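You operate a simulated robot arm through the tools that you are given. There is no shell and no other tool. Be economical: measure what you need, move in short steps, check, and stop when the job is done.

The job below is to be done with a simulated two-armed robot. You get a single attempt, and the scene is never put back.

## Task
Uncap the green-band jar and put the jar in the middle drawer.
Fine: its cap stays on the table top; shut the drawer again; the other jar stays capped.
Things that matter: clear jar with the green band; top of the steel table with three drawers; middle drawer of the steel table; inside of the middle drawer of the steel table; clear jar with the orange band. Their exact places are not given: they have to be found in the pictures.

Only the result counts: the job must be done as asked and must still hold three seconds after the hand-in. Knocking over, shifting, dropping, spilling or breaking anything else fails it. Lids that push on must go on centred and level and be pressed home; caps that screw on are set level and turned clockwise until they are tight.

## Robot
Two 7-joint arms with two-finger parallel grippers on one trunk, on a base that drives. Base frame: it is fixed to the floor where the robot stands at the start and does not move with it; the origin is under the middle of the robot, x ahead of it, y to its left, z up. Units: mm, rad, N and s.
The left shoulder is at the start at [70, 134, 1201], the right one opposite. With the tool pointing down near the work surface each hand reaches from about 100 to 640 mm from the robot's upright axis, wherever it stands, measured 20 degrees to its own side. Places, roughly: top of the steel table with three drawers [600, 0, 900]; middle drawer of the steel table [400, 400, 700]; inside of the middle drawer of the steel table [400, 400, 700]. Payload 1.57 kg a hand.
Tool frame (each hand has its own): the origin (TCP) lies between the finger pads and is the grasp point; the fingertips stand 30 mm ahead of it; z points along the fingers, y is the line along which they close. The gripper opens to 80 mm. The fingers are 17 mm wide and 12 mm thick; the gripper's body (40 by 82 mm) begins 80 mm behind the TCP.
Orientation is that of the tool frame in the base frame, as [roll, pitch, yaw] about the fixed x, y, z axes, in that order (R = Rz(yaw) Ry(pitch) Rx(roll)). With the fingers straight down and closing along the base's y, the tool's x points along the base's -x, its y along +y and its z along -z.

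## Interface
- The arms move only by the tool play_rows. It takes "left_commands", "right_commands" or both (then of equal length, played together; a hand with none holds still); each is a list that holds one entry, the list of rows, each a list of 7 numbers: the shift along the tool's x, y, z in mm, then the turn, a rotation vector about the tool's x, y, z in rad, then the closure, from 0 (fully open) to 1 (shut). In form: [[[tx, ty, tz, ax, ay, az, fingers], ...]]. A call has 1 to 8 rows; each row shifts and turns the commanded pose from where the row before left it, along the tool's axes as they then stand. Rows are played at 5 a second. More than 50 mm and 0.15 rad between two rows, or a gripper value outside its range, and nothing of the call is played. Where a pose cannot be reached the arm comes as near as it can. A force on the tool above 40 N (or 10 N above the force at the start of the call, whichever is more), or a blocked arm, ends the call early, and 0.2 s more pass. The fingers move at their own pace (about 153 mm/s each) and stop on an object; they squeeze with about 30 N. The grip force told is the motor's: it shows also when the fingers shut on nothing. Time passes only in rows, and 0.2 s behind the last, so rows that do not move let the fingers close. It gives the time, the measured TCP pose, the force on the tool (base axes), the opening and the grip force at its end, in the units of the frame above (readings bear some noise).
- Cameras (640 x 400 px; columns grow to the right, rows downward): "scene" is now at [118.7, 39.5, 1410.2]; the picture's right is [0.50, -0.87, 0.00], its down [-0.64, -0.37, -0.67] and it looks along [0.58, 0.34, -0.74] (base axes); focal length 214 px, centre (320, 200). "left" rides on the left gripper at [72, 7, -122] in its tool frame; the picture's right is [-0.09, 1.00, 0.00], its down [-0.84, -0.08, -0.54] and it looks along [-0.54, -0.05, 0.84] (tool axes); focal length 238 px, centre (320, 200). "right" rides on the right gripper at [72, -7, -122] in its tool frame; the picture's right is [0.09, 1.00, 0.00], its down [-0.84, 0.08, -0.54] and it looks along [-0.54, 0.05, 0.84] (tool axes); focal length 238 px, centre (320, 200).
- capture(camera): a new picture of that camera. No time passes.
- lift_body(by): slides the trunk up (or, below 0, down) by that many mm; the arms and the scene camera ride with it, the base frame stays. It gives what a move gives, with no picture.
- roll_base(legs): drives the robot by 1 to 6 legs, each [ahead, left, turn to the left] in mm, mm and rad, along the robot's own axes; the way and the turn of a leg run together, so that a leg with both is an arc; at most 1500 mm and 3.142 rad a leg. The arms and the cameras ride along, it lands a little off, and it stops where it bumps. It gives what a move gives.
- pan_tilt(pan, tilt): turns the head with the scene camera to pan (to the left, within 1.501 rad either way) and tilt (down, from -0.506 to 1.204), counted from straight ahead of the robot. It gives what a move gives.
- pixel_to_xyz(camera, pixels): there is no depth. For up to 12 entries [column, row, z] of the newest picture of that camera ("zoom" is the newest enlarged one), the place [x, y] in the base frame at which the ray of that pixel passes the height z, good to about 2 mm. No time passes.
- close_up(camera, box): a new picture of the part [left, top, right, bottom] of that camera's present view, enlarged. No time passes.
- sign_off(): hands the job in; it is judged then, once.

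Go step by step. Measure first, check grasps and placings, and put right what went wrong. The budget is 80 turns and 62 pictures, counting those below and the enlarged ones. Unless the task says otherwise, let go and move clear before handing in, and close with one line.

The tools are called after ">>>" as name(argument=value, ...) on one line, values as JSON. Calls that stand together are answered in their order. play_rows: Moves the arms, as the interface text tells. Its arguments: {"type":"object","properties":{"left_commands":{"type":"array","items":{"type":"array","items":{"type":"array","items":{"type":"number"}}}},"right_commands":{"type":"array","items":{"type":"array","items":{"type":"array","items":{"type":"number"}}}}},"required":[]} The other tools are called the same way: lift_body (by) slides the trunk up or down; roll_base (legs) drives the base; pan_tilt (pan, tilt) turns the head that bears the scene camera; capture (camera) takes a picture; pixel_to_xyz (camera, pixels) gives the place at which the rays of pixels pass given heights; close_up (camera, box) takes an enlarged picture of a part of a camera's view; sign_off () hands the job in.

At the start:

```text
t: 0.0
left_position: [409.1, 300.0, 1164.4]
left_orientation: [3.14, 0.0, -3.14]
left_wrist_force: [0.4, -0.4, 0.3]
left_opening: 80.0
left_gripper_force: 0.1
right_position: [425.9, -140.4, 1190.1]
right_orientation: [-3.141, 0.0, 3.141]
right_wrist_force: [-0.3, 0.2, -0.2]
right_opening: 80.1
right_gripper_force: 0.2
trunk travel left (down, up): [-775.0, 165.0]
robot x, y, heading: [2.9, 1.2, -0.001]
head pan, tilt: [0.522, 0.833]
```

scene: 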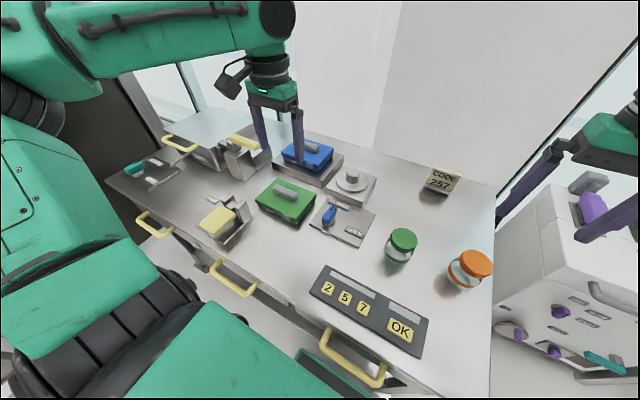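
right: 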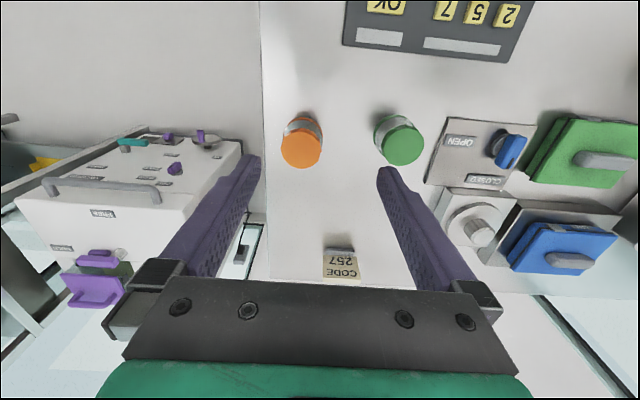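
left: 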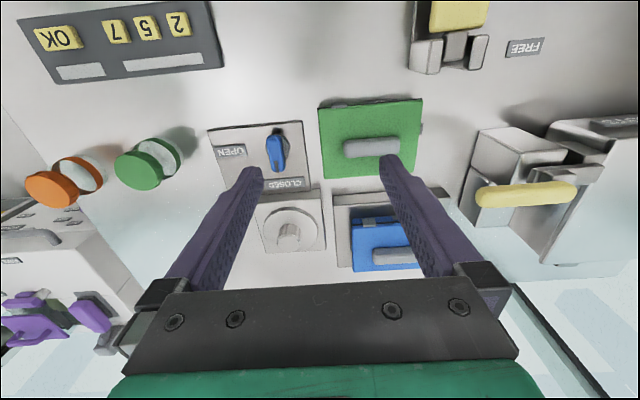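

The green-capped jar is at scene (402,245) and the orange one at (470,268); yellow handles are at (153,224), (233,277) and (352,360). I'll measure the jars and look closer at the drawers.

>>> pixel_to_xyz(camera="scene", pixels=[[402, 240, 930], [398, 258, 860], [475, 263, 930], [465, 282, 860], [153, 224, 800], [233, 277, 800], [352, 360, 800], [104, 178, 860], [392, 365, 860], [493, 185, 860], [320, 290, 860], [420, 354, 860]])

>>> pixel_to_xyz(camera="right", pixels=[[403, 145, 930], [301, 149, 930], [398, 120, 860], [305, 122, 860]])

>>> close_up(camera="scene", box=[100, 160, 420, 400])

>>> close_up(camera="scene", box=[340, 200, 520, 312])

```text
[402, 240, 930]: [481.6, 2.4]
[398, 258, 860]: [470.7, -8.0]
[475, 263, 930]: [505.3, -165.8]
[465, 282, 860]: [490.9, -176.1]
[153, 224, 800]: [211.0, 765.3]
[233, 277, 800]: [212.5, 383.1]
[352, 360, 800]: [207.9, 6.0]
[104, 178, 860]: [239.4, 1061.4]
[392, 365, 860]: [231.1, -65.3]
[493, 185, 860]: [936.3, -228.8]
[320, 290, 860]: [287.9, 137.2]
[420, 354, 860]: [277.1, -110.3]
```

```text
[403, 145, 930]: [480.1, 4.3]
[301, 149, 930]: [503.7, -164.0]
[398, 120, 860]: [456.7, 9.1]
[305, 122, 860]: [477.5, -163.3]
```

```text
1.67 times, centred on (260, 280) of scene
```

zoom: 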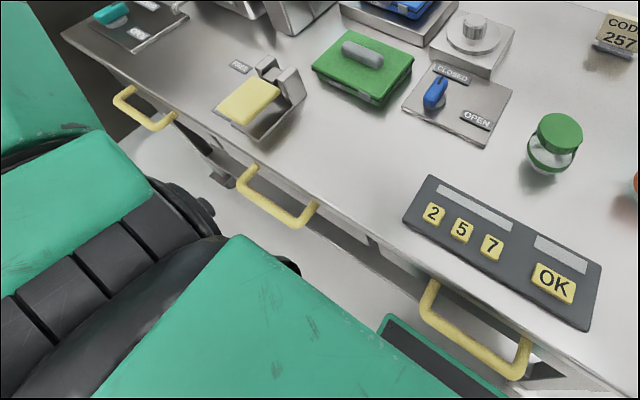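

```text
3.56 times, centred on (430, 256) of scene
```

zoom: 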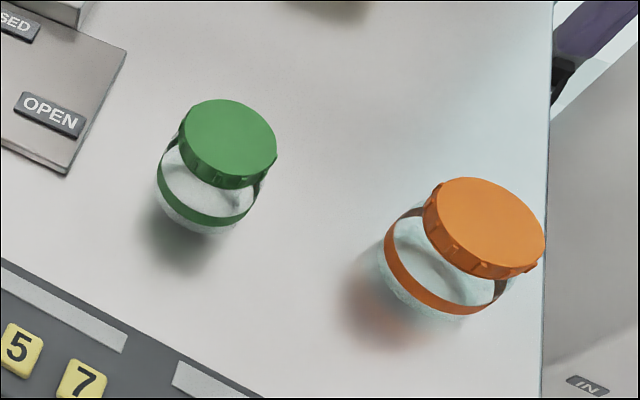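

Handles lie at about x 210, y 6/383/765, so the three drawers sit side by side and the middle one is near y=383. I'll back up to see the drawer fronts.

>>> roll_base(legs=[[-500, 0, 0]])

>>> pan_tilt(pan=0.4, tilt=0.7)

>>> capture(camera="scene")

>>> capture(camera="left")

```text
t: 2.9
left_position: [-82.5, 299.3, 1163.6]
left_orientation: [3.14, 0.001, 3.14]
left_wrist_force: [0.3, -0.9, -0.3]
left_opening: 80.2
left_gripper_force: 0.0
right_position: [-65.5, -141.4, 1190.2]
right_orientation: [3.14, -0.001, 3.137]
right_wrist_force: [-0.1, -0.4, 0.1]
right_opening: 79.8
right_gripper_force: 0.0
trunk travel left (down, up): [-775.0, 165.0]
robot x, y, heading: [-496.6, 2.5, -0.003]
head pan, tilt: [0.522, 0.833]
```

```text
t: 3.6
left_position: [-83.0, 298.6, 1164.5]
left_orientation: [-3.141, 0.001, 3.141]
left_wrist_force: [-0.3, 0.0, 0.3]
left_opening: 79.8
left_gripper_force: 0.1
right_position: [-66.7, -141.1, 1190.3]
right_orientation: [-3.141, 0.001, 3.137]
right_wrist_force: [0.6, 0.0, 1.2]
right_opening: 80.1
right_gripper_force: 0.1
trunk travel left (down, up): [-775.0, 165.0]
robot x, y, heading: [-492.9, 0.5, -0.005]
head pan, tilt: [0.4, 0.7]
```

```text
56 pictures are left
```

scene: 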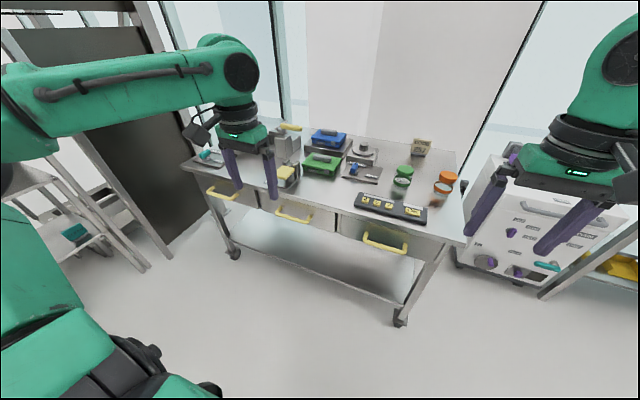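

```text
55 pictures are left
```

left: 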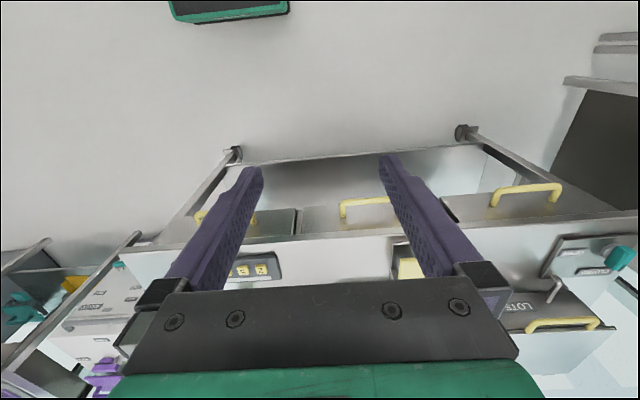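

The drawers sit side by side under the top, with the middle handle near scene (293,216). I'll zoom in to triangulate its height.

>>> close_up(camera="scene", box=[240, 165, 400, 265])

>>> close_up(camera="left", box=[180, 150, 500, 350])

>>> pixel_to_xyz(camera="left", pixels=[[366, 203, 820], [366, 203, 790], [366, 203, 760]])

>>> pixel_to_xyz(camera="scene", pixels=[[293, 217, 820], [293, 217, 790], [293, 217, 760]])

```text
4.00 times, centred on (320, 215) of scene
```

zoom: 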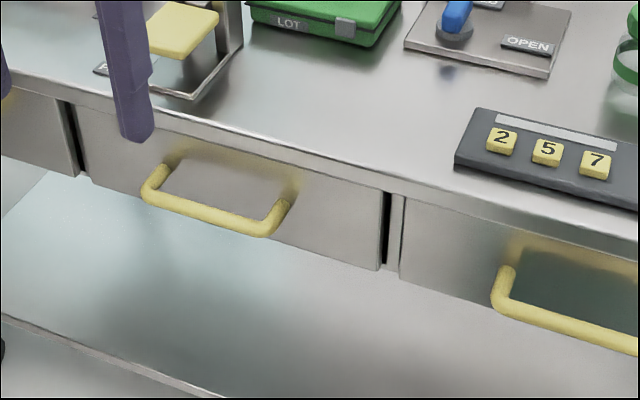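

```text
2.00 times, centred on (340, 250) of left
```

zoom: 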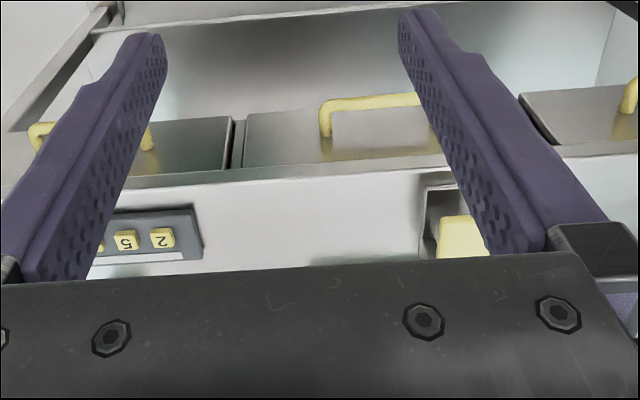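

```text
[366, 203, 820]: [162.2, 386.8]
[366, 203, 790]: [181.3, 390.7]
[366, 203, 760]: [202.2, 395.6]
```

```text
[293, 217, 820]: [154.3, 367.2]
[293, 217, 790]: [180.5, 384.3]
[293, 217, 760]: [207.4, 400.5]
```

>>> pixel_to_xyz(camera="left", pixels=[[342, 202, 800], [342, 202, 780], [342, 202, 760], [384, 199, 780], [384, 202, 760]])

>>> pixel_to_xyz(camera="scene", pixels=[[307, 221.5, 800], [307, 221.5, 780], [307, 221.5, 760], [278, 214.5, 800], [278, 214.5, 780], [278, 214.5, 760], [260, 190, 860], [338, 211, 860], [259, 207, 790], [336, 232, 790], [341, 214, 840]])

```text
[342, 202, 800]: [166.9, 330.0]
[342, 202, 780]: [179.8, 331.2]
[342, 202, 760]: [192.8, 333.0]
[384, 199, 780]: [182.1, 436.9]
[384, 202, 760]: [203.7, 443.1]
```

```text
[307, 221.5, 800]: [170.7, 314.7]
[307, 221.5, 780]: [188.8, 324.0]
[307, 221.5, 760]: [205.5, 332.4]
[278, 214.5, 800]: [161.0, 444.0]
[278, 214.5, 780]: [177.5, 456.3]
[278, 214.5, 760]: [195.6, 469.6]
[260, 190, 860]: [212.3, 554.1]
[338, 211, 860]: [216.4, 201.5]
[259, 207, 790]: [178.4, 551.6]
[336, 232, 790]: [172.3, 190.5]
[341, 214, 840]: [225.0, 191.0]
```

The middle handle bar is about x 180, y 325–455, z 785. I'll do the uncapping first, so I drive back to the jar and look down on it with both wrists.

>>> roll_base(legs=[[460, 0, 0]])

>>> pan_tilt(pan=0.0, tilt=0.8)

>>> close_up(camera="scene", box=[200, 80, 440, 230])

>>> capture(camera="right")

```text
t: 6.4
left_position: [383.1, 301.7, 1163.4]
left_orientation: [3.14, 0.002, -3.138]
left_wrist_force: [0.4, -0.4, -0.2]
left_opening: 79.9
left_gripper_force: 0.0
right_position: [402.6, -138.9, 1190.8]
right_orientation: [-3.142, 0.002, -3.14]
right_wrist_force: [0.7, 0.3, -0.2]
right_opening: 79.7
right_gripper_force: 0.0
trunk travel left (down, up): [-775.0, 165.0]
robot x, y, heading: [-23.7, 1.5, 0.005]
head pan, tilt: [0.4, 0.7]
```

```text
t: 7.3
left_position: [384.0, 301.5, 1164.9]
left_orientation: [3.141, 0.0, -3.139]
left_wrist_force: [0.0, 0.8, 0.8]
left_opening: 80.1
left_gripper_force: 0.0
right_position: [403.5, -138.4, 1190.8]
right_orientation: [-3.141, -0.001, -3.141]
right_wrist_force: [-0.3, 0.0, -0.1]
right_opening: 79.8
right_gripper_force: 0.1
trunk travel left (down, up): [-775.0, 165.0]
robot x, y, heading: [-26.1, 2.8, 0.005]
head pan, tilt: [0.0, 0.799]
```

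```text
2.67 times, centred on (320, 155) of scene
```

zoom: 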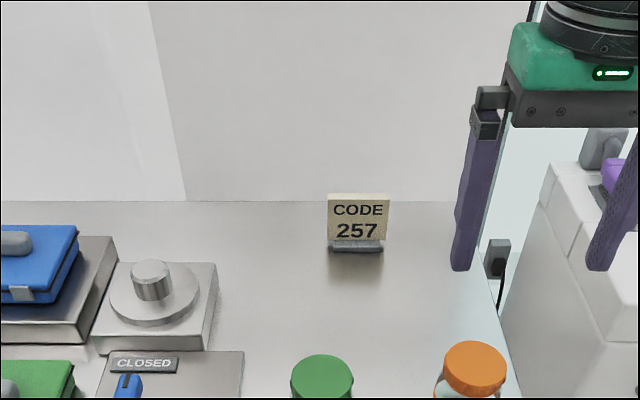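

```text
51 pictures are left
```

right: 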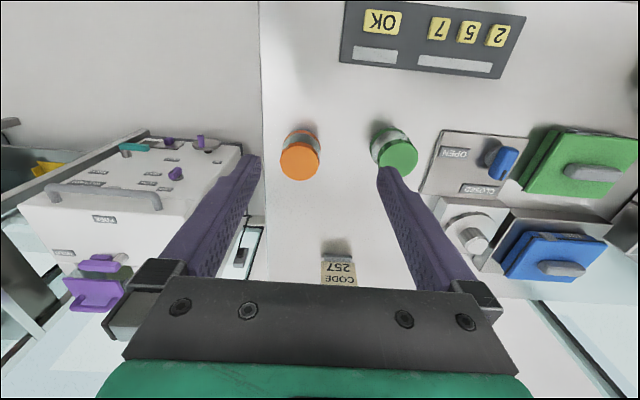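

>>> close_up(camera="scene", box=[220, 200, 412, 320])

>>> close_up(camera="right", box=[260, 90, 452, 210])

```text
3.33 times, centred on (316, 260) of scene
```

zoom: 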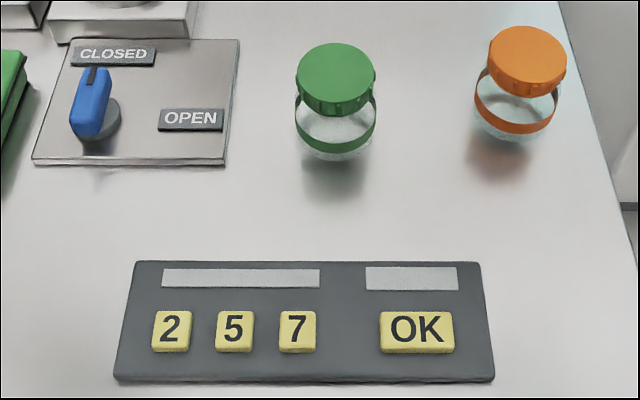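

```text
3.33 times, centred on (356, 150) of right
```

zoom: 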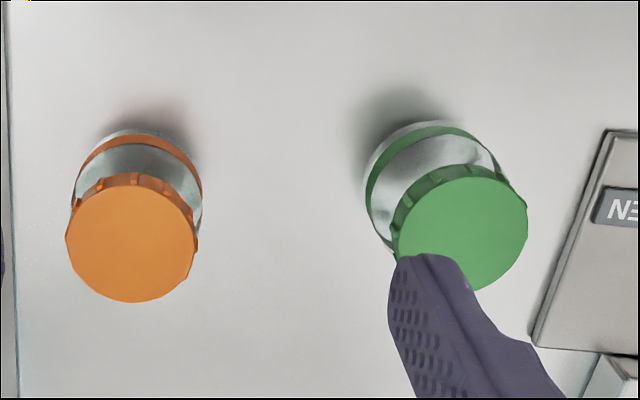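

>>> pixel_to_xyz(camera="right", pixels=[[398, 158.4, 950], [398, 158.4, 930], [398, 158.4, 940], [378.5, 158.4, 930], [418, 158.4, 930]])

>>> pixel_to_xyz(camera="scene", pixels=[[320.5, 221.6, 950], [320.5, 221.6, 930], [320.5, 221.6, 940], [308.8, 221.6, 930], [332.8, 221.6, 930], [321, 247.5, 860], [308.5, 237, 885], [333, 237, 885], [257, 279, 870], [364.5, 279, 870], [288, 248, 860], [246, 232, 900]])

```text
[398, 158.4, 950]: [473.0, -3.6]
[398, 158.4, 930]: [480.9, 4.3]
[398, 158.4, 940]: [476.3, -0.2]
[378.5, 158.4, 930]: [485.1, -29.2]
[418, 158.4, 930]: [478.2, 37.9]
```

```text
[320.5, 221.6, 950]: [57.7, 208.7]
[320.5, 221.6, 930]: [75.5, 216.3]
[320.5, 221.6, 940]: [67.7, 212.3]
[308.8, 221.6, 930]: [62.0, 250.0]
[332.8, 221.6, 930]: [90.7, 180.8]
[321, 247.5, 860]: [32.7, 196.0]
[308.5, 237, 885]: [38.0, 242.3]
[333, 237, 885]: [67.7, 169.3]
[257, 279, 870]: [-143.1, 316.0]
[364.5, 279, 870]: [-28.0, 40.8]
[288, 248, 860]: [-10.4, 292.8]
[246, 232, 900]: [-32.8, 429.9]
```

The scene lookup used the old picture, so I take a fresh one from here.

>>> capture(camera="scene")

>>> pixel_to_xyz(camera="scene", pixels=[[320.5, 221.6, 950], [320.5, 221.6, 930], [320.5, 221.6, 940], [308.8, 221.6, 930], [332.8, 221.6, 930], [321, 247.5, 860], [308.5, 237, 885], [333, 237, 885], [257, 279, 870], [364.5, 279, 870], [288, 248, 860], [246, 232, 900]])

```text
48 pictures are left
```

scene: 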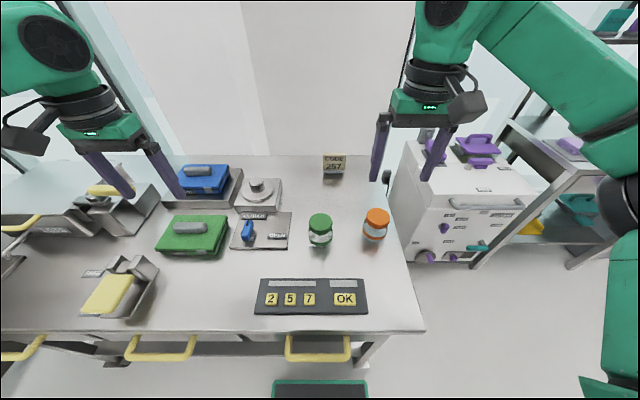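

```text
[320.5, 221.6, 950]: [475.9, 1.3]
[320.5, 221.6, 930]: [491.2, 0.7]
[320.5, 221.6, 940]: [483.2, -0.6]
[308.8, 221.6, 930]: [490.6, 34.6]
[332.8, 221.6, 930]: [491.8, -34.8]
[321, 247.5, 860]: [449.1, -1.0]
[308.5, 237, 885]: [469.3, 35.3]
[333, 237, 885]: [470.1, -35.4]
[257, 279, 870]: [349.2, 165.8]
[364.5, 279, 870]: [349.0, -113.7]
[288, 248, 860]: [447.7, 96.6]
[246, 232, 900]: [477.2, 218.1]
```

The cap's centre is about (481, 0) with its top near z 940, and the body is about 70 mm wide. Plan: the left hand grips the body from the left (fingers toward -y, tilted down) while the right unscrews from above. I'll yaw the left hand and bring the right over the jar.

>>> play_rows(left_commands=[[[0, 0, 0, 0, 0, -0.1428, 0], [0, 0, 0, 0, 0, -0.1428, 0], [0, 0, 0, 0, 0, -0.1428, 0], [0, 0, 0, 0, 0, -0.1428, 0], [0, 0, 0, 0, 0, -0.1428, 0], [0, 0, 0, 0, 0, -0.1428, 0], [0, 0, 0, 0, 0, -0.1428, 0], [0, 0, 0, 0, 0, -0.1428, 0]]], right_commands=[[[-15.6, 27.6, 0, 0, 0, 0, 0], [-15.6, 27.6, 0, 0, 0, 0, 0], [-15.6, 27.6, 20, 0, 0, 0, 0], [-15.6, 27.6, 30, 0, 0, 0, 0], [-15.6, 27.6, 30, 0, 0, 0, 0], [0, 0, 30, 0, 0, 0, 0], [0, 0, 20, 0, 0, 0, 0], [0, 0, 0, 0, 0, 0, 0]]])

>>> play_rows(left_commands=[[[0, 0, 0, 0, 0, -0.1428, 0], [0, 0, 0, 0, 0, -0.1428, 0], [0, 0, 0, 0, 0, -0.1428, 0], [0, 0, 0, 0, 0.142, 0, 0], [0, 0, 0, 0, 0.142, 0, 0], [0, 0, 0, 0, 0.142, 0, 0], [0, 0, 0, 0, 0.142, 0, 0], [0, 0, 0, 0, 0.142, 0, 0]]])

>>> capture(camera="right")

```text
t: 9.1
left_position: [383.6, 302.2, 1163.8]
left_orientation: [-3.141, 0.0, -1.991]
left_wrist_force: [-0.7, 0.2, 0.3]
left_opening: 80.2
left_gripper_force: 0.0
right_position: [482.3, 2.5, 1061.4]
right_orientation: [-3.142, -0.001, -3.141]
right_wrist_force: [-0.4, -0.2, 0.4]
right_opening: 80.1
right_gripper_force: 0.1
trunk travel left (down, up): [-775.0, 165.0]
robot x, y, heading: [-19.8, 3.2, 0.003]
head pan, tilt: [0.0, 0.799]
```

```text
t: 10.9
left_position: [384.5, 303.5, 1164.4]
left_orientation: [-3.141, -0.714, -1.57]
left_wrist_force: [0.0, 0.3, -0.9]
left_opening: 79.9
left_gripper_force: 0.0
right_position: [482.0, 2.7, 1060.5]
right_orientation: [3.141, 0.0, -3.14]
right_wrist_force: [-0.3, 0.0, -0.6]
right_opening: 79.8
right_gripper_force: 0.1
trunk travel left (down, up): [-775.0, 165.0]
robot x, y, heading: [-25.0, 1.9, 0.0]
head pan, tilt: [0.0, 0.799]
```

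```text
47 pictures are left
```

right: 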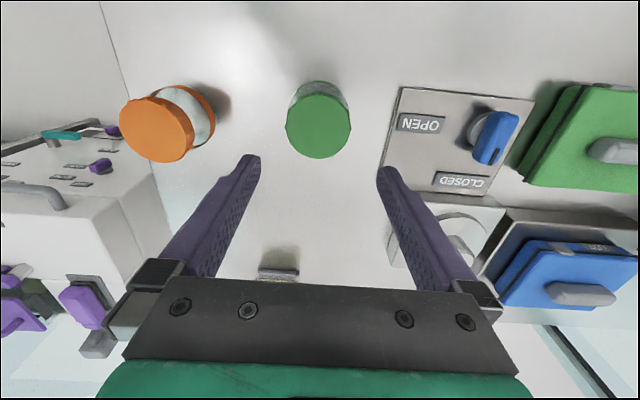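

>>> pixel_to_xyz(camera="right", pixels=[[318, 126, 930], [318, 126, 940], [318, 126, 950], [285.5, 126, 940], [351, 126, 940], [318, 82, 860]])

>>> play_rows(left_commands=[[[0, 0, 0, 0, 0.14, 0, 0], [0, 0, 0, 0, 0.14, 0, 0], [0, 0, 0, 0, 0.14, 0, 0]]])

```text
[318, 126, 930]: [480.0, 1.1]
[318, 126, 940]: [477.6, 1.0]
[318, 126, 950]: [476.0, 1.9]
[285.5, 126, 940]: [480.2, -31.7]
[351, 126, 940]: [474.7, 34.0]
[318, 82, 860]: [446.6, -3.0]
```

```text
t: 11.7
left_position: [385.2, 301.3, 1164.6]
left_orientation: [-3.141, -1.132, -1.569]
left_wrist_force: [-1.0, 1.0, 0.4]
left_opening: 79.9
left_gripper_force: 0.1
right_position: [482.0, 2.4, 1060.8]
right_orientation: [3.141, 0.001, -3.14]
right_wrist_force: [-0.1, -0.5, -1.4]
right_opening: 79.9
right_gripper_force: 0.0
trunk travel left (down, up): [-775.0, 165.0]
robot x, y, heading: [-24.1, 1.7, 0.003]
head pan, tilt: [0.0, 0.799]
```

The jar centre is (479, 1). I bring the left hand over to (479, 85) and then down to z 888, ready to slide in.

>>> play_rows(left_commands=[[[-8.17, -13.4, 37.9, 0, 0, 0, 0], [-8.17, -13.4, 37.9, 0, 0, 0, 0], [-8.17, -13.4, 37.9, 0, 0, 0, 0], [-8.17, -13.4, 37.9, 0, 0, 0, 0], [-8.17, -13.4, 37.9, 0, 0, 0, 0], [-8.17, -13.4, 37.9, 0, 0, 0, 0], [-8.17, -13.4, 37.9, 0, 0, 0, 0], [0, 0, 0, 0, 0, 0, 0]]])

>>> capture(camera="left")

>>> capture(camera="scene")

```text
t: 13.5
left_position: [418.0, 94.1, 1044.6]
left_orientation: [-3.137, -1.122, -1.569]
left_wrist_force: [-0.1, 1.0, 0.3]
left_opening: 79.9
left_gripper_force: 0.0
left hand out of reach, approached as far as the arm can: row 5, 6, 7
right_position: [481.8, 1.5, 1061.0]
right_orientation: [3.141, 0.0, -3.14]
right_wrist_force: [0.2, 0.1, 1.0]
right_opening: 79.8
right_gripper_force: 0.0
trunk travel left (down, up): [-775.0, 165.0]
robot x, y, heading: [-25.8, 2.8, 0.001]
head pan, tilt: [0.0, 0.799]
```

```text
46 pictures are left
```

left: 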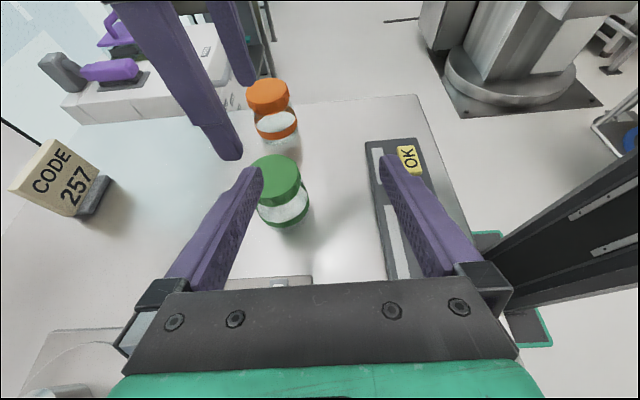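

```text
45 pictures are left
```

scene: 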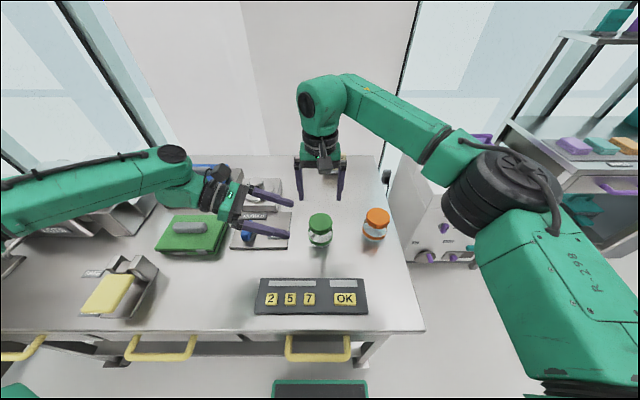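

The left arm ran out of reach at (418, 94, 1045) with the hand pointing straight along -y. I'll swing its pointing direction to a diagonal (forward-right), which should suit the arm better.

>>> play_rows(left_commands=[[[0, 0, 0, 0.127, 0, -0.0595, 0], [0, 0, 0, 0.127, 0, -0.0595, 0], [0, 0, 0, 0.127, 0, -0.0595, 0], [0, 0, 0, 0.127, 0, -0.0595, 0], [0, 0, 0, 0.127, 0, -0.0595, 0], [0, 0, 0, 0, 0, 0, 0]]])

```text
t: 14.9
left_position: [419.4, 94.0, 1045.0]
left_orientation: [-3.139, -1.131, -0.866]
left_wrist_force: [0.9, 0.2, -0.3]
left_opening: 80.0
left_gripper_force: 0.0
right_position: [481.5, 1.9, 1061.2]
right_orientation: [-3.141, 0.0, -3.14]
right_wrist_force: [0.4, -0.3, 0.4]
right_opening: 80.3
right_gripper_force: 0.0
trunk travel left (down, up): [-775.0, 165.0]
robot x, y, heading: [-21.6, -0.4, 0.005]
head pan, tilt: [0.0, 0.799]
```

The diagonal works. Now I bring it down to about (417, 73, 890), just short of the jar.

>>> play_rows(left_commands=[[[-33.5, 3.7, 19.7, 0, 0, 0, 0], [-33.5, 3.7, 19.7, 0, 0, 0, 0], [-33.5, 3.7, 19.7, 0, 0, 0, 0], [-33.5, 3.7, 19.7, 0, 0, 0, 0], [0, 0, 0, 0, 0, 0, 0]]])

>>> capture(camera="left")

>>> capture(camera="scene")

```text
t: 16.1
left_position: [414.6, 79.1, 899.7]
left_orientation: [-3.138, -1.134, -0.868]
left_wrist_force: [0.1, 0.6, -0.1]
left_opening: 79.9
left_gripper_force: 0.1
left hand out of reach, approached as far as the arm can: row 4
right_position: [480.6, 2.9, 1062.0]
right_orientation: [-3.141, 0.001, -3.14]
right_wrist_force: [-0.5, 0.2, -0.7]
right_opening: 79.9
right_gripper_force: 0.0
trunk travel left (down, up): [-775.0, 165.0]
robot x, y, heading: [-25.8, 0.8, 0.005]
head pan, tilt: [0.0, 0.799]
```

```text
44 pictures are left
```

left: 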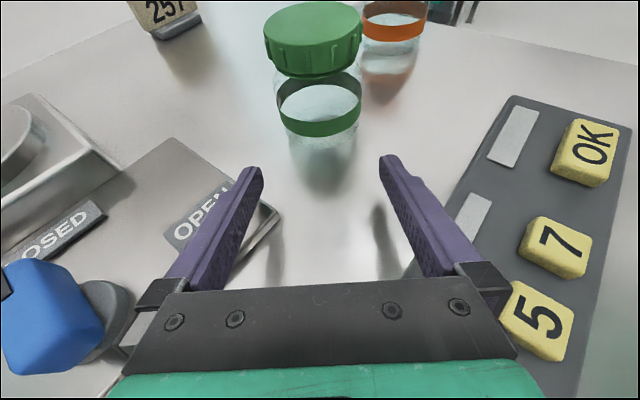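

```text
43 pictures are left
```

scene: 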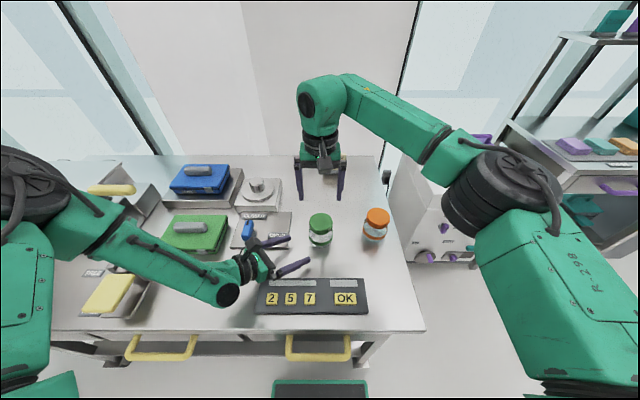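

The left arm is again at its limit, at z 900, because the wrist can't bend far enough from so high a shoulder. I raise both hands and lower the trunk 150 mm so the forearm lies flatter.

>>> play_rows(left_commands=[[[38, 0, -18, 0, 0, 0, 0], [38, 0, -18, 0, 0, 0, 0], [38, 0, -18, 0, 0, 0, 0], [38, 0, -18, 0, 0, 0, 0]]], right_commands=[[[0, 0, -40, 0, 0, 0, 0], [0, 0, -40, 0, 0, 0, 0], [0, 0, -40, 0, 0, 0, 0], [0, 0, -30, 0, 0, 0, 0]]])

>>> lift_body(by=-150)

```text
t: 17.1
left_position: [411.0, 77.9, 1069.3]
left_orientation: [-3.136, -1.13, -0.87]
left_wrist_force: [-0.3, -0.5, 0.2]
left_opening: 80.2
left_gripper_force: 0.0
right_position: [479.7, -2.8, 1213.5]
right_orientation: [-3.141, 0.0, -3.141]
right_wrist_force: [0.0, 0.4, -0.2]
right_opening: 80.2
right_gripper_force: 0.0
trunk travel left (down, up): [-775.0, 165.0]
robot x, y, heading: [-23.9, 2.3, 0.0]
head pan, tilt: [0.0, 0.799]
```

```text
t: 18.8
left_position: [414.0, 79.0, 917.6]
left_orientation: [-3.136, -1.131, -0.872]
left_wrist_force: [0.4, -0.1, 0.1]
left_opening: 79.8
left_gripper_force: 0.2
right_position: [479.6, -2.0, 1062.6]
right_orientation: [3.141, -0.001, -3.14]
right_wrist_force: [0.5, -0.4, -0.8]
right_opening: 79.9
right_gripper_force: 0.1
trunk travel left (down, up): [-625.0, 315.0]
robot x, y, heading: [-23.4, 3.3, 0.001]
head pan, tilt: [0.0, 0.799]
```

Now down 30 mm and forward 55 mm along the pointing line; then a look before the jar enters the fingers.

>>> play_rows(left_commands=[[[-26.8, 0, 12.6, 0, 0, 0, 0], [5.8, 0, 12.4, 0, 0, 0, 0], [5.8, 0, 12.4, 0, 0, 0, 0], [5.8, 0, 12.4, 0, 0, 0, 0], [5.8, 0, 12.4, 0, 0, 0, 0], [0, 0, 0, 0, 0, 0, 0]]])

>>> capture(camera="left")

>>> capture(camera="right")

```text
t: 20.2
left_position: [449.8, 36.5, 889.6]
left_orientation: [-3.139, -1.131, -0.871]
left_wrist_force: [-0.2, 0.7, -0.8]
left_opening: 80.1
left_gripper_force: 0.1
right_position: [481.4, -2.3, 1063.8]
right_orientation: [-3.141, 0.0, 3.141]
right_wrist_force: [0.4, 0.2, 0.7]
right_opening: 80.1
right_gripper_force: 0.1
trunk travel left (down, up): [-625.0, 315.0]
robot x, y, heading: [-23.5, 3.1, 0.004]
head pan, tilt: [0.0, 0.799]
```

```text
42 pictures are left
```

left: 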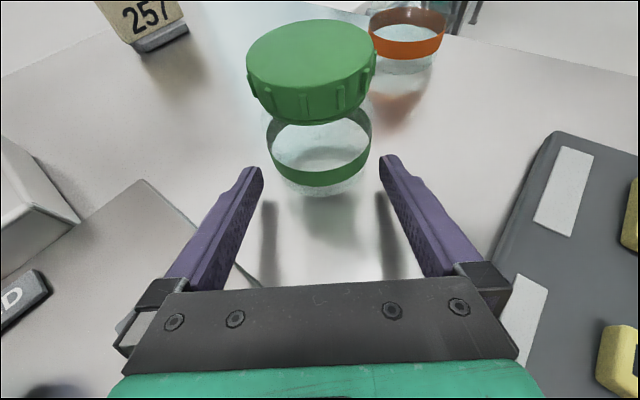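

```text
41 pictures are left
```

right: 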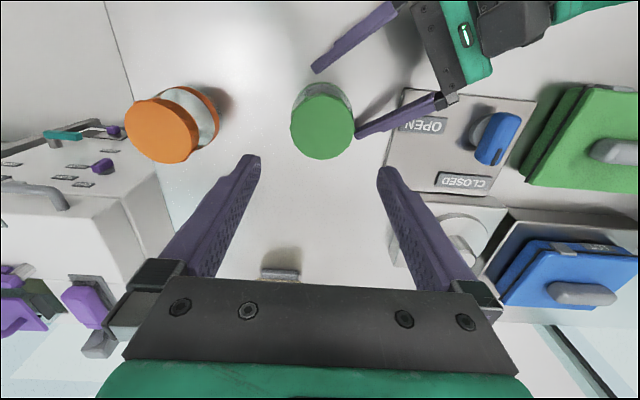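

The jar sits centred between the fingertips. I advance 33 mm and close on the body.

>>> play_rows(left_commands=[[[4.7, 0, 10, 0, 0, 0, 0], [4.7, 0, 10, 0, 0, 0, 0], [4.7, 0, 10, 0, 0, 0, 0], [0, 0, 0, 0, 0, 0, 0.05], [0, 0, 0, 0, 0, 0, 0.1], [0, 0, 0, 0, 0, 0, 0.2], [0, 0, 0, 0, 0, 0, 0.3], [0, 0, 0, 0, 0, 0, 0.3]]])

>>> capture(camera="left")

>>> capture(camera="right")

```text
t: 22.0
left_position: [472.8, 13.0, 888.1]
left_orientation: [3.14, -1.136, -0.872]
left_wrist_force: [-0.2, -0.5, 0.5]
left_opening: 69.9
left_gripper_force: 29.6
right_position: [481.7, -3.1, 1062.6]
right_orientation: [-3.14, 0.0, -3.14]
right_wrist_force: [-0.3, 0.6, 0.1]
right_opening: 80.1
right_gripper_force: 0.1
trunk travel left (down, up): [-625.0, 315.0]
robot x, y, heading: [-24.3, 2.4, 0.002]
head pan, tilt: [0.0, 0.799]
```

```text
40 pictures are left
```

left: 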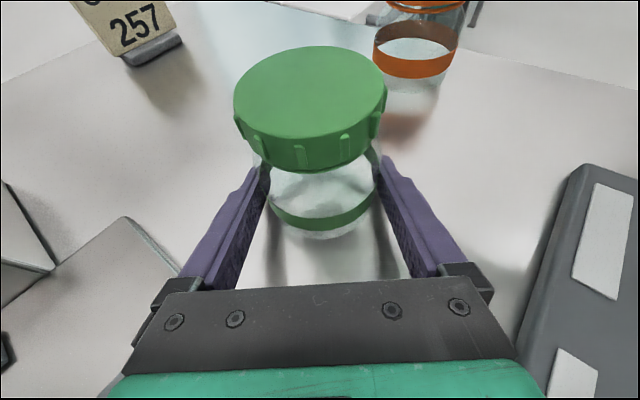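

```text
39 pictures are left
```

right: 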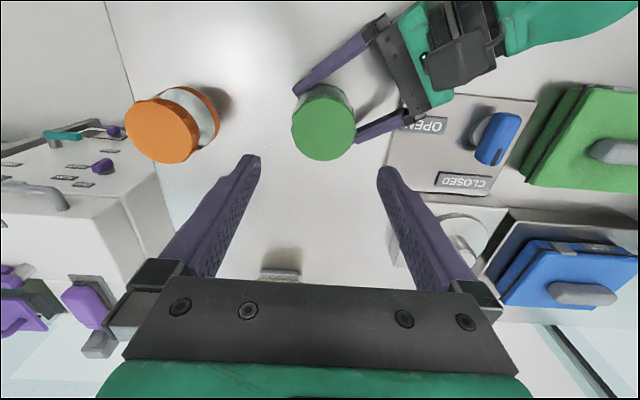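

>>> pixel_to_xyz(camera="right", pixels=[[323.5, 126.5, 930], [323.5, 126.5, 940], [323.5, 126.5, 950]])

>>> pixel_to_xyz(camera="left", pixels=[[310, 92, 930], [310, 92, 940], [310, 92, 950], [310, 92, 960], [312, 165, 920]])

```text
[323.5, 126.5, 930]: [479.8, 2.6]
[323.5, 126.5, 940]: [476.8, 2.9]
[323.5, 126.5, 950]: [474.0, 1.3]
```

```text
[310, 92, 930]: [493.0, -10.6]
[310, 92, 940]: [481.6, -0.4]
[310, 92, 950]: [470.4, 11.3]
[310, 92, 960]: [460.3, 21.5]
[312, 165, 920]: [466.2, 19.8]
```

The body is held at 70 mm opening; the cap top is about z 943 at (477.5, 2). I centre the right hand and go down to TCP z 952.

>>> play_rows(right_commands=[[[3.7, 4.5, 10, 0, 0, 0, 0], [0, 0, 20, 0, 0, 0, 0], [0, 0, 20, 0, 0, 0, 0], [0, 0, 20, 0, 0, 0, 0], [0, 0, 0, 0, 0, 0, 0]]])

>>> capture(camera="right")

```text
t: 23.2
left_position: [471.8, 12.8, 888.0]
left_orientation: [-3.141, -1.137, -0.87]
left_wrist_force: [1.0, 0.0, 1.1]
left_opening: 70.1
left_gripper_force: 30.2
right_position: [478.8, 2.5, 992.6]
right_orientation: [-3.141, 0.0, -3.139]
right_wrist_force: [-0.3, 0.2, 0.1]
right_opening: 80.3
right_gripper_force: 0.0
trunk travel left (down, up): [-625.0, 315.0]
robot x, y, heading: [-23.0, 4.5, 0.003]
head pan, tilt: [0.0, 0.799]
```

```text
38 pictures are left
```

right: 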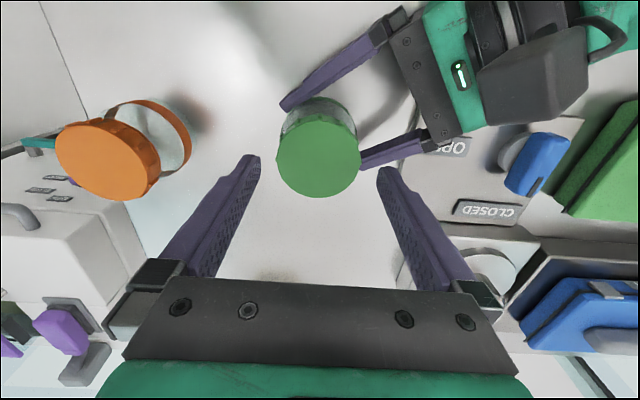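

>>> pixel_to_xyz(camera="right", pixels=[[318, 155, 943], [276, 155, 943], [360, 155, 943]])

>>> play_rows(right_commands=[[[0, 0, 15, 0, 0, 0, 0], [0, 0, 15, 0, 0, 0, 0], [0, 0, 10, 0, 0, 0, 0], [0, 0, 0, 0, 0, 0, 0]]])

>>> capture(camera="right")

```text
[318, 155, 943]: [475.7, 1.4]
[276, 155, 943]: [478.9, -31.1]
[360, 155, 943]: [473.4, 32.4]
```

```text
t: 24.2
left_position: [472.0, 13.0, 886.5]
left_orientation: [3.141, -1.137, -0.873]
left_wrist_force: [-0.7, -0.4, 0.4]
left_opening: 70.0
left_gripper_force: 30.4
right_position: [479.2, 3.1, 952.1]
right_orientation: [-3.141, 0.0, -3.139]
right_wrist_force: [0.0, -0.3, 0.8]
right_opening: 80.0
right_gripper_force: 0.0
trunk travel left (down, up): [-625.0, 315.0]
robot x, y, heading: [-26.6, 2.3, 0.001]
head pan, tilt: [0.0, 0.799]
```

```text
37 pictures are left
```

right: 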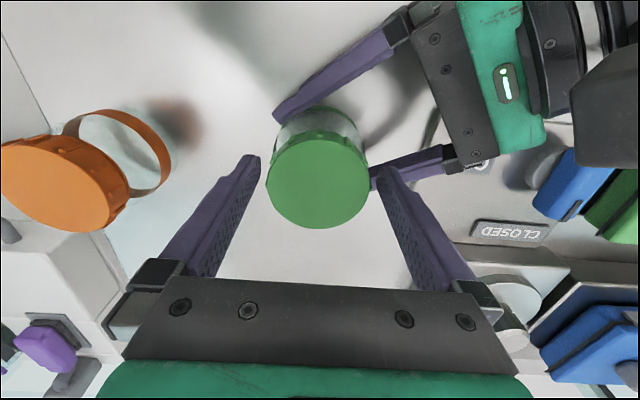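

The cap sits between the tips but about 3 mm toward -x. I shift that much and close.

>>> play_rows(right_commands=[[[2.5, 0, 0, 0, 0, 0, 0], [0, 0, 0, 0, 0, 0, 0.05], [0, 0, 0, 0, 0, 0, 0.1], [0, 0, 0, 0, 0, 0, 0.2], [0, 0, 0, 0, 0, 0, 0.35], [0, 0, 0, 0, 0, 0, 0.35]]])

>>> close_up(camera="scene", box=[240, 90, 400, 190])

```text
t: 25.6
left_position: [471.8, 13.6, 887.7]
left_orientation: [-3.141, -1.135, -0.868]
left_wrist_force: [-0.9, 6.5, -0.1]
left_opening: 69.7
left_gripper_force: 30.1
right_position: [475.5, 1.5, 952.2]
right_orientation: [3.141, -0.001, -3.14]
right_wrist_force: [-0.5, -7.9, 0.4]
right_opening: 62.2
right_gripper_force: 30.0
trunk travel left (down, up): [-625.0, 315.0]
robot x, y, heading: [-20.2, -0.3, 0.0]
head pan, tilt: [0.0, 0.799]
```

```text
4.00 times, centred on (320, 140) of scene
```

zoom: 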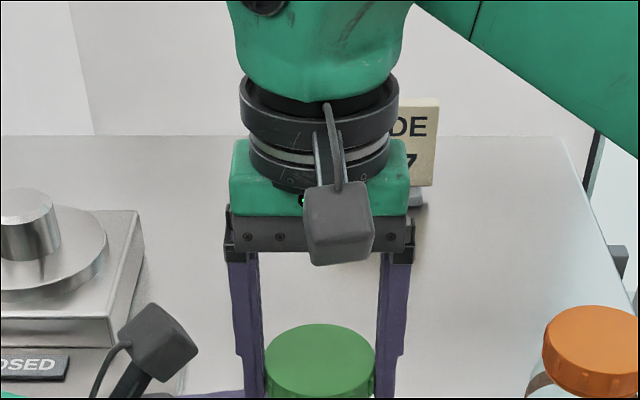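

The cap is gripped at 62 mm. I turn it counter-clockwise (negative tool z) in small rows.

>>> play_rows(right_commands=[[[0, -1, 0, 0, 0, -0.1, 0.35], [0, 0, -0.1, 0, 0, -0.12, 0.35], [0, 0, -0.1, 0, 0, -0.12, 0.35], [0, 0, -0.1, 0, 0, -0.14, 0.35], [0, 0, -0.1, 0, 0, -0.14, 0.35], [0, 0, -0.1, 0, 0, -0.14, 0.35], [0, 0, -0.1, 0, 0, -0.14, 0.35], [0, 0, -0.1, 0, 0, -0.14, 0.35]]])

```text
t: 27.4
left_position: [466.7, 9.8, 887.4]
left_orientation: [3.136, -1.129, -0.878]
left_wrist_force: [-32.1, -4.8, 0.1]
left_opening: 70.3
left_gripper_force: 29.8
right_position: [460.4, 1.9, 953.4]
right_orientation: [3.14, 0.013, -2.45]
right_wrist_force: [30.1, 2.0, 9.8]
right_opening: 62.5
right_gripper_force: 30.0
right hand out of reach, approached as far as the arm can: row 6, 7, 8
trunk travel left (down, up): [-625.0, 315.0]
robot x, y, heading: [-21.2, 2.2, 0.004]
head pan, tilt: [0.0, 0.799]
```

The right wrist hit a joint limit after 0.69 rad and dragged toward -x (30 N). I open the right hand to release the strain and look.

>>> play_rows(right_commands=[[[0, 0, 0, 0, 0, 0, 0.15], [0, 0, 0, 0, 0, 0, 0.0], [0, 0, 0, 0, 0, 0, 0.0]]])

>>> capture(camera="right")

>>> capture(camera="left")

```text
t: 28.2
left_position: [472.7, 12.2, 887.9]
left_orientation: [-3.142, -1.136, -0.87]
left_wrist_force: [0.0, 0.3, -1.8]
left_opening: 70.0
left_gripper_force: 30.1
right_position: [460.3, 2.0, 951.8]
right_orientation: [3.139, 0.002, -2.452]
right_wrist_force: [0.8, 0.2, 0.0]
right_opening: 80.0
right_gripper_force: 0.0
trunk travel left (down, up): [-625.0, 315.0]
robot x, y, heading: [-22.5, -2.3, 0.007]
head pan, tilt: [0.0, 0.799]
```

```text
35 pictures are left
```

right: 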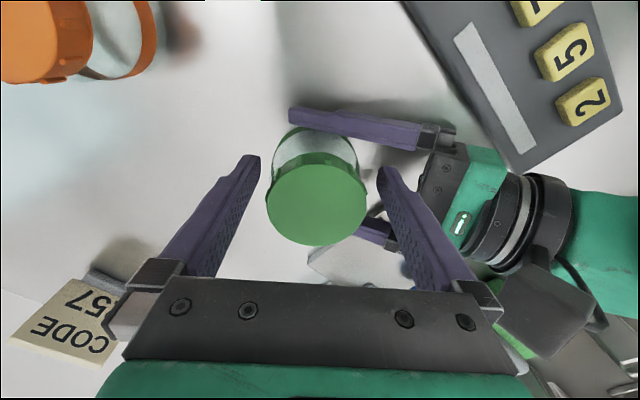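

```text
34 pictures are left
```

left: 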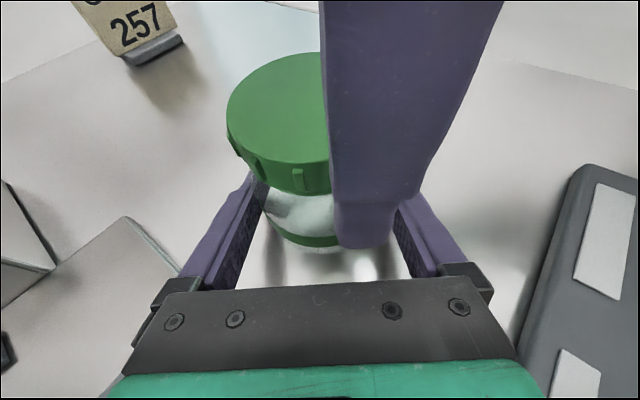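

>>> pixel_to_xyz(camera="right", pixels=[[317, 205, 943], [317, 205, 948], [315, 165, 900]])

>>> close_up(camera="scene", box=[260, 150, 420, 250])

```text
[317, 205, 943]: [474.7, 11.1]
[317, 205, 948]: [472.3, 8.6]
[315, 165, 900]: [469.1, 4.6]
```

```text
4.00 times, centred on (340, 200) of scene
```

zoom: 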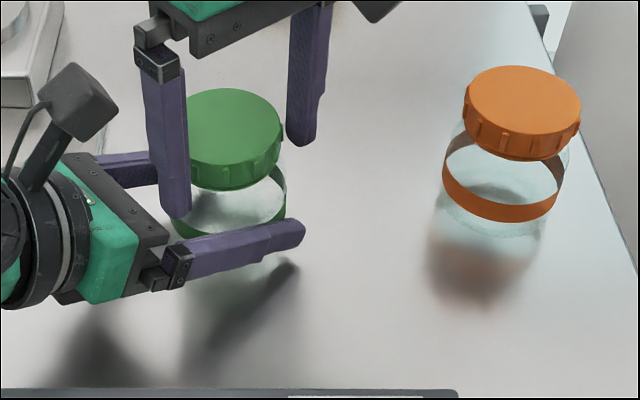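

The jar seems leaned ~8 mm toward the left hand at the cap. I lift the right hand clear, rotate it clockwise for a longer stroke, and let the left hand release so the jar stands true again.

>>> play_rows(right_commands=[[[-13, 0, -5, 0, 0, 0, 0], [0, 0, -30, 0, 0, 0, 0], [0, 0, -30, 0, 0, 0.14, 0], [0, 0, 0, 0, 0, 0.14, 0], [0, 0, 0, 0, 0, 0.14, 0], [0, 0, 0, 0, 0, 0.14, 0], [0, 0, 0, 0, 0, 0.14, 0], [0, 0, 0, 0, 0, 0.14, 0]]], left_commands=[[[0, 0, 0, 0, 0, 0, 0.3], [0, 0, 0, 0, 0, 0, 0.3], [0, 0, 0, 0, 0, 0, 0.3], [0, 0, 0, 0, 0, 0, 0.11], [0, 0, 0, 0, 0, 0, 0.1], [0, 0, 0, 0, 0, 0, 0.08], [0, 0, 0, 0, 0, 0, 0.04], [0, 0, 0, 0, 0, 0, 0]]])

>>> play_rows(right_commands=[[[0, 0, 0, 0, 0, 0.14, 0], [0, 0, 0, 0, 0, 0.14, 0], [0, 0, 0, 0, 0, 0.14, 0], [0, 0, 0, 0, 0, 0.14, 0], [0, 0, 0, 0, 0, 0.14, 0]]])

>>> capture(camera="right")

>>> capture(camera="left")

```text
t: 30.0
left_position: [472.2, 12.9, 888.8]
left_orientation: [3.141, -1.135, -0.871]
left_wrist_force: [0.5, 0.4, -0.1]
left_opening: 80.1
left_gripper_force: 0.0
right_position: [459.9, 0.8, 981.5]
right_orientation: [-3.14, -0.001, 2.99]
right_wrist_force: [-1.1, -0.2, 0.1]
right_opening: 80.2
right_gripper_force: 0.1
right hand out of reach, approached as far as the arm can: row 1, 2
trunk travel left (down, up): [-625.0, 315.0]
robot x, y, heading: [-23.8, -2.0, 0.004]
head pan, tilt: [0.0, 0.799]
```

```text
t: 31.2
left_position: [472.4, 13.0, 888.1]
left_orientation: [3.14, -1.137, -0.871]
left_wrist_force: [0.2, 1.3, -0.2]
left_opening: 80.1
left_gripper_force: 0.0
right_position: [460.4, 1.3, 981.1]
right_orientation: [3.141, 0.001, 2.289]
right_wrist_force: [0.1, -0.8, -0.3]
right_opening: 79.8
right_gripper_force: 0.1
trunk travel left (down, up): [-625.0, 315.0]
robot x, y, heading: [-27.7, -1.9, -0.0]
head pan, tilt: [0.0, 0.799]
```

```text
32 pictures are left
```

right: 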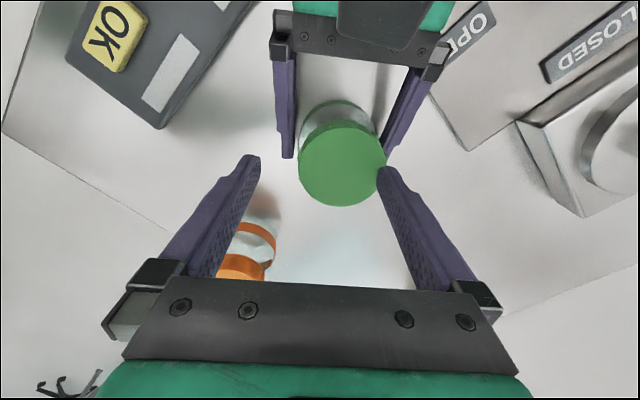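

```text
31 pictures are left
```

left: 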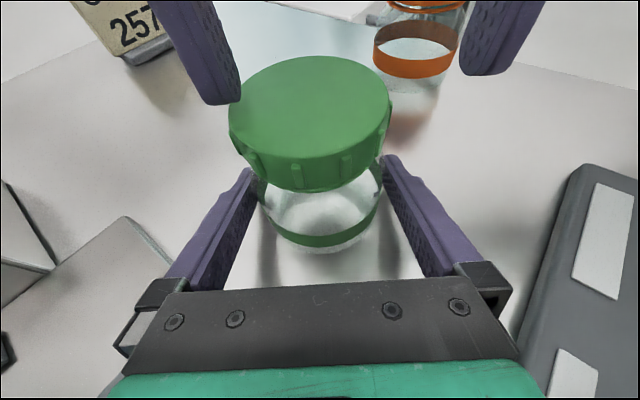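

>>> pixel_to_xyz(camera="right", pixels=[[342.5, 163, 943], [342.5, 163, 938]])

>>> pixel_to_xyz(camera="left", pixels=[[308.5, 108, 943], [308.5, 108, 938], [321, 252, 860]])

>>> close_up(camera="left", box=[200, 40, 440, 270])

```text
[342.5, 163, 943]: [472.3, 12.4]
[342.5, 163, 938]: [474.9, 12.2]
```

```text
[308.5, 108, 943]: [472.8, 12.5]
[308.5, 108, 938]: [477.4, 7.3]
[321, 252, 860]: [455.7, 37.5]
```

```text
1.74 times, centred on (320, 155) of left
```

zoom: 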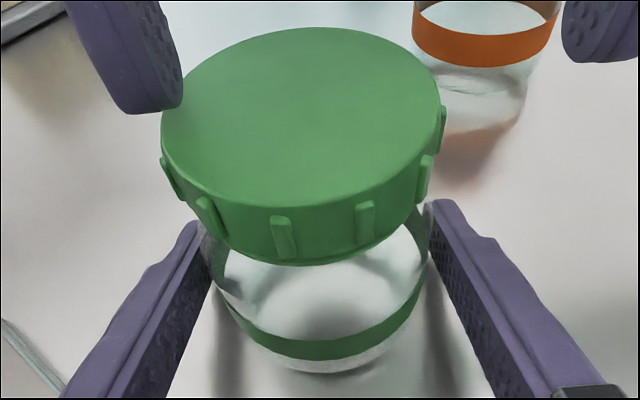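

The jar is upright with its cap at (473, 12), about 10 mm nearer the left hand. I back the left 10 mm, re-grip, and centre the right hand over the cap and lower it.

>>> play_rows(left_commands=[[[-4.2, 0, -9, 0, 0, 0, 0], [0, 0, 0, 0, 0, 0, 0.05], [0, 0, 0, 0, 0, 0, 0.1], [0, 0, 0, 0, 0, 0, 0.2], [0, 0, 0, 0, 0, 0, 0.3], [0, 0, 0, 0, 0, 0, 0.3], [0, 0, 0, 0, 0, 0, 0.3]]], right_commands=[[[0, 8.2, 0, 0, 0, 0, 0], [0, 8.3, 0, 0, 0, 0, 0], [0, 0, 0, 0, 0, 0, 0], [0, 0, 0, 0, 0, 0, 0], [0, 0, 0, 0, 0, 0, 0], [0, 0, 0, 0, 0, 0, 0], [0, 0, 0, 0, 0, 0, 0]]])

>>> capture(camera="right")

```text
t: 32.8
left_position: [464.8, 17.9, 887.7]
left_orientation: [-3.14, -1.129, -0.869]
left_wrist_force: [-0.5, -1.8, 0.1]
left_opening: 69.9
left_gripper_force: 30.0
right_position: [473.2, 11.4, 981.6]
right_orientation: [3.141, 0.0, 2.294]
right_wrist_force: [-0.4, 0.2, 0.4]
right_opening: 80.0
right_gripper_force: 0.0
trunk travel left (down, up): [-625.0, 315.0]
robot x, y, heading: [-21.3, 2.4, 0.001]
head pan, tilt: [0.0, 0.799]
```

```text
29 pictures are left
```

right: 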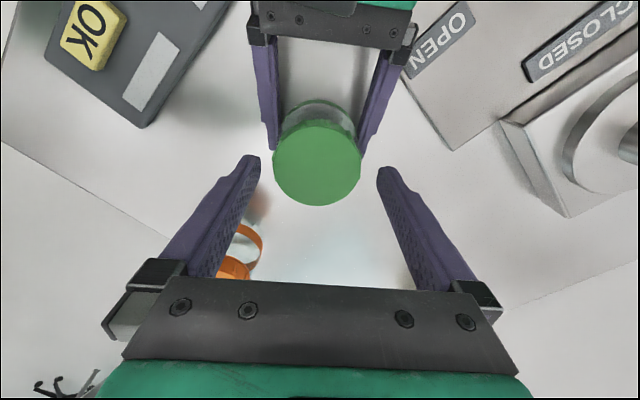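

Cap is at (317,163), some 2–3 mm off along tool -y. I correct, descend 30 mm, and grip.

>>> play_rows(right_commands=[[[1, -2.5, 0, 0, 0, 0, 0], [0, 0, 15, 0, 0, 0, 0], [0, 0, 15, 0, 0, 0, 0], [0, 0, 0, 0, 0, 0, 0.05], [0, 0, 0, 0, 0, 0, 0.1], [0, 0, 0, 0, 0, 0, 0.2], [0, 0, 0, 0, 0, 0, 0.35], [0, 0, 0, 0, 0, 0, 0.35]]])

```text
t: 34.6
left_position: [463.9, 17.4, 888.4]
left_orientation: [-3.138, -1.131, -0.87]
left_wrist_force: [-2.1, -1.6, -0.5]
left_opening: 69.6
left_gripper_force: 30.0
right_position: [470.0, 11.4, 951.4]
right_orientation: [-3.141, 0.0, 2.291]
right_wrist_force: [2.0, 0.9, -1.0]
right_opening: 62.0
right_gripper_force: 29.5
trunk travel left (down, up): [-625.0, 315.0]
robot x, y, heading: [-27.0, -1.7, 0.003]
head pan, tilt: [0.0, 0.799]
```

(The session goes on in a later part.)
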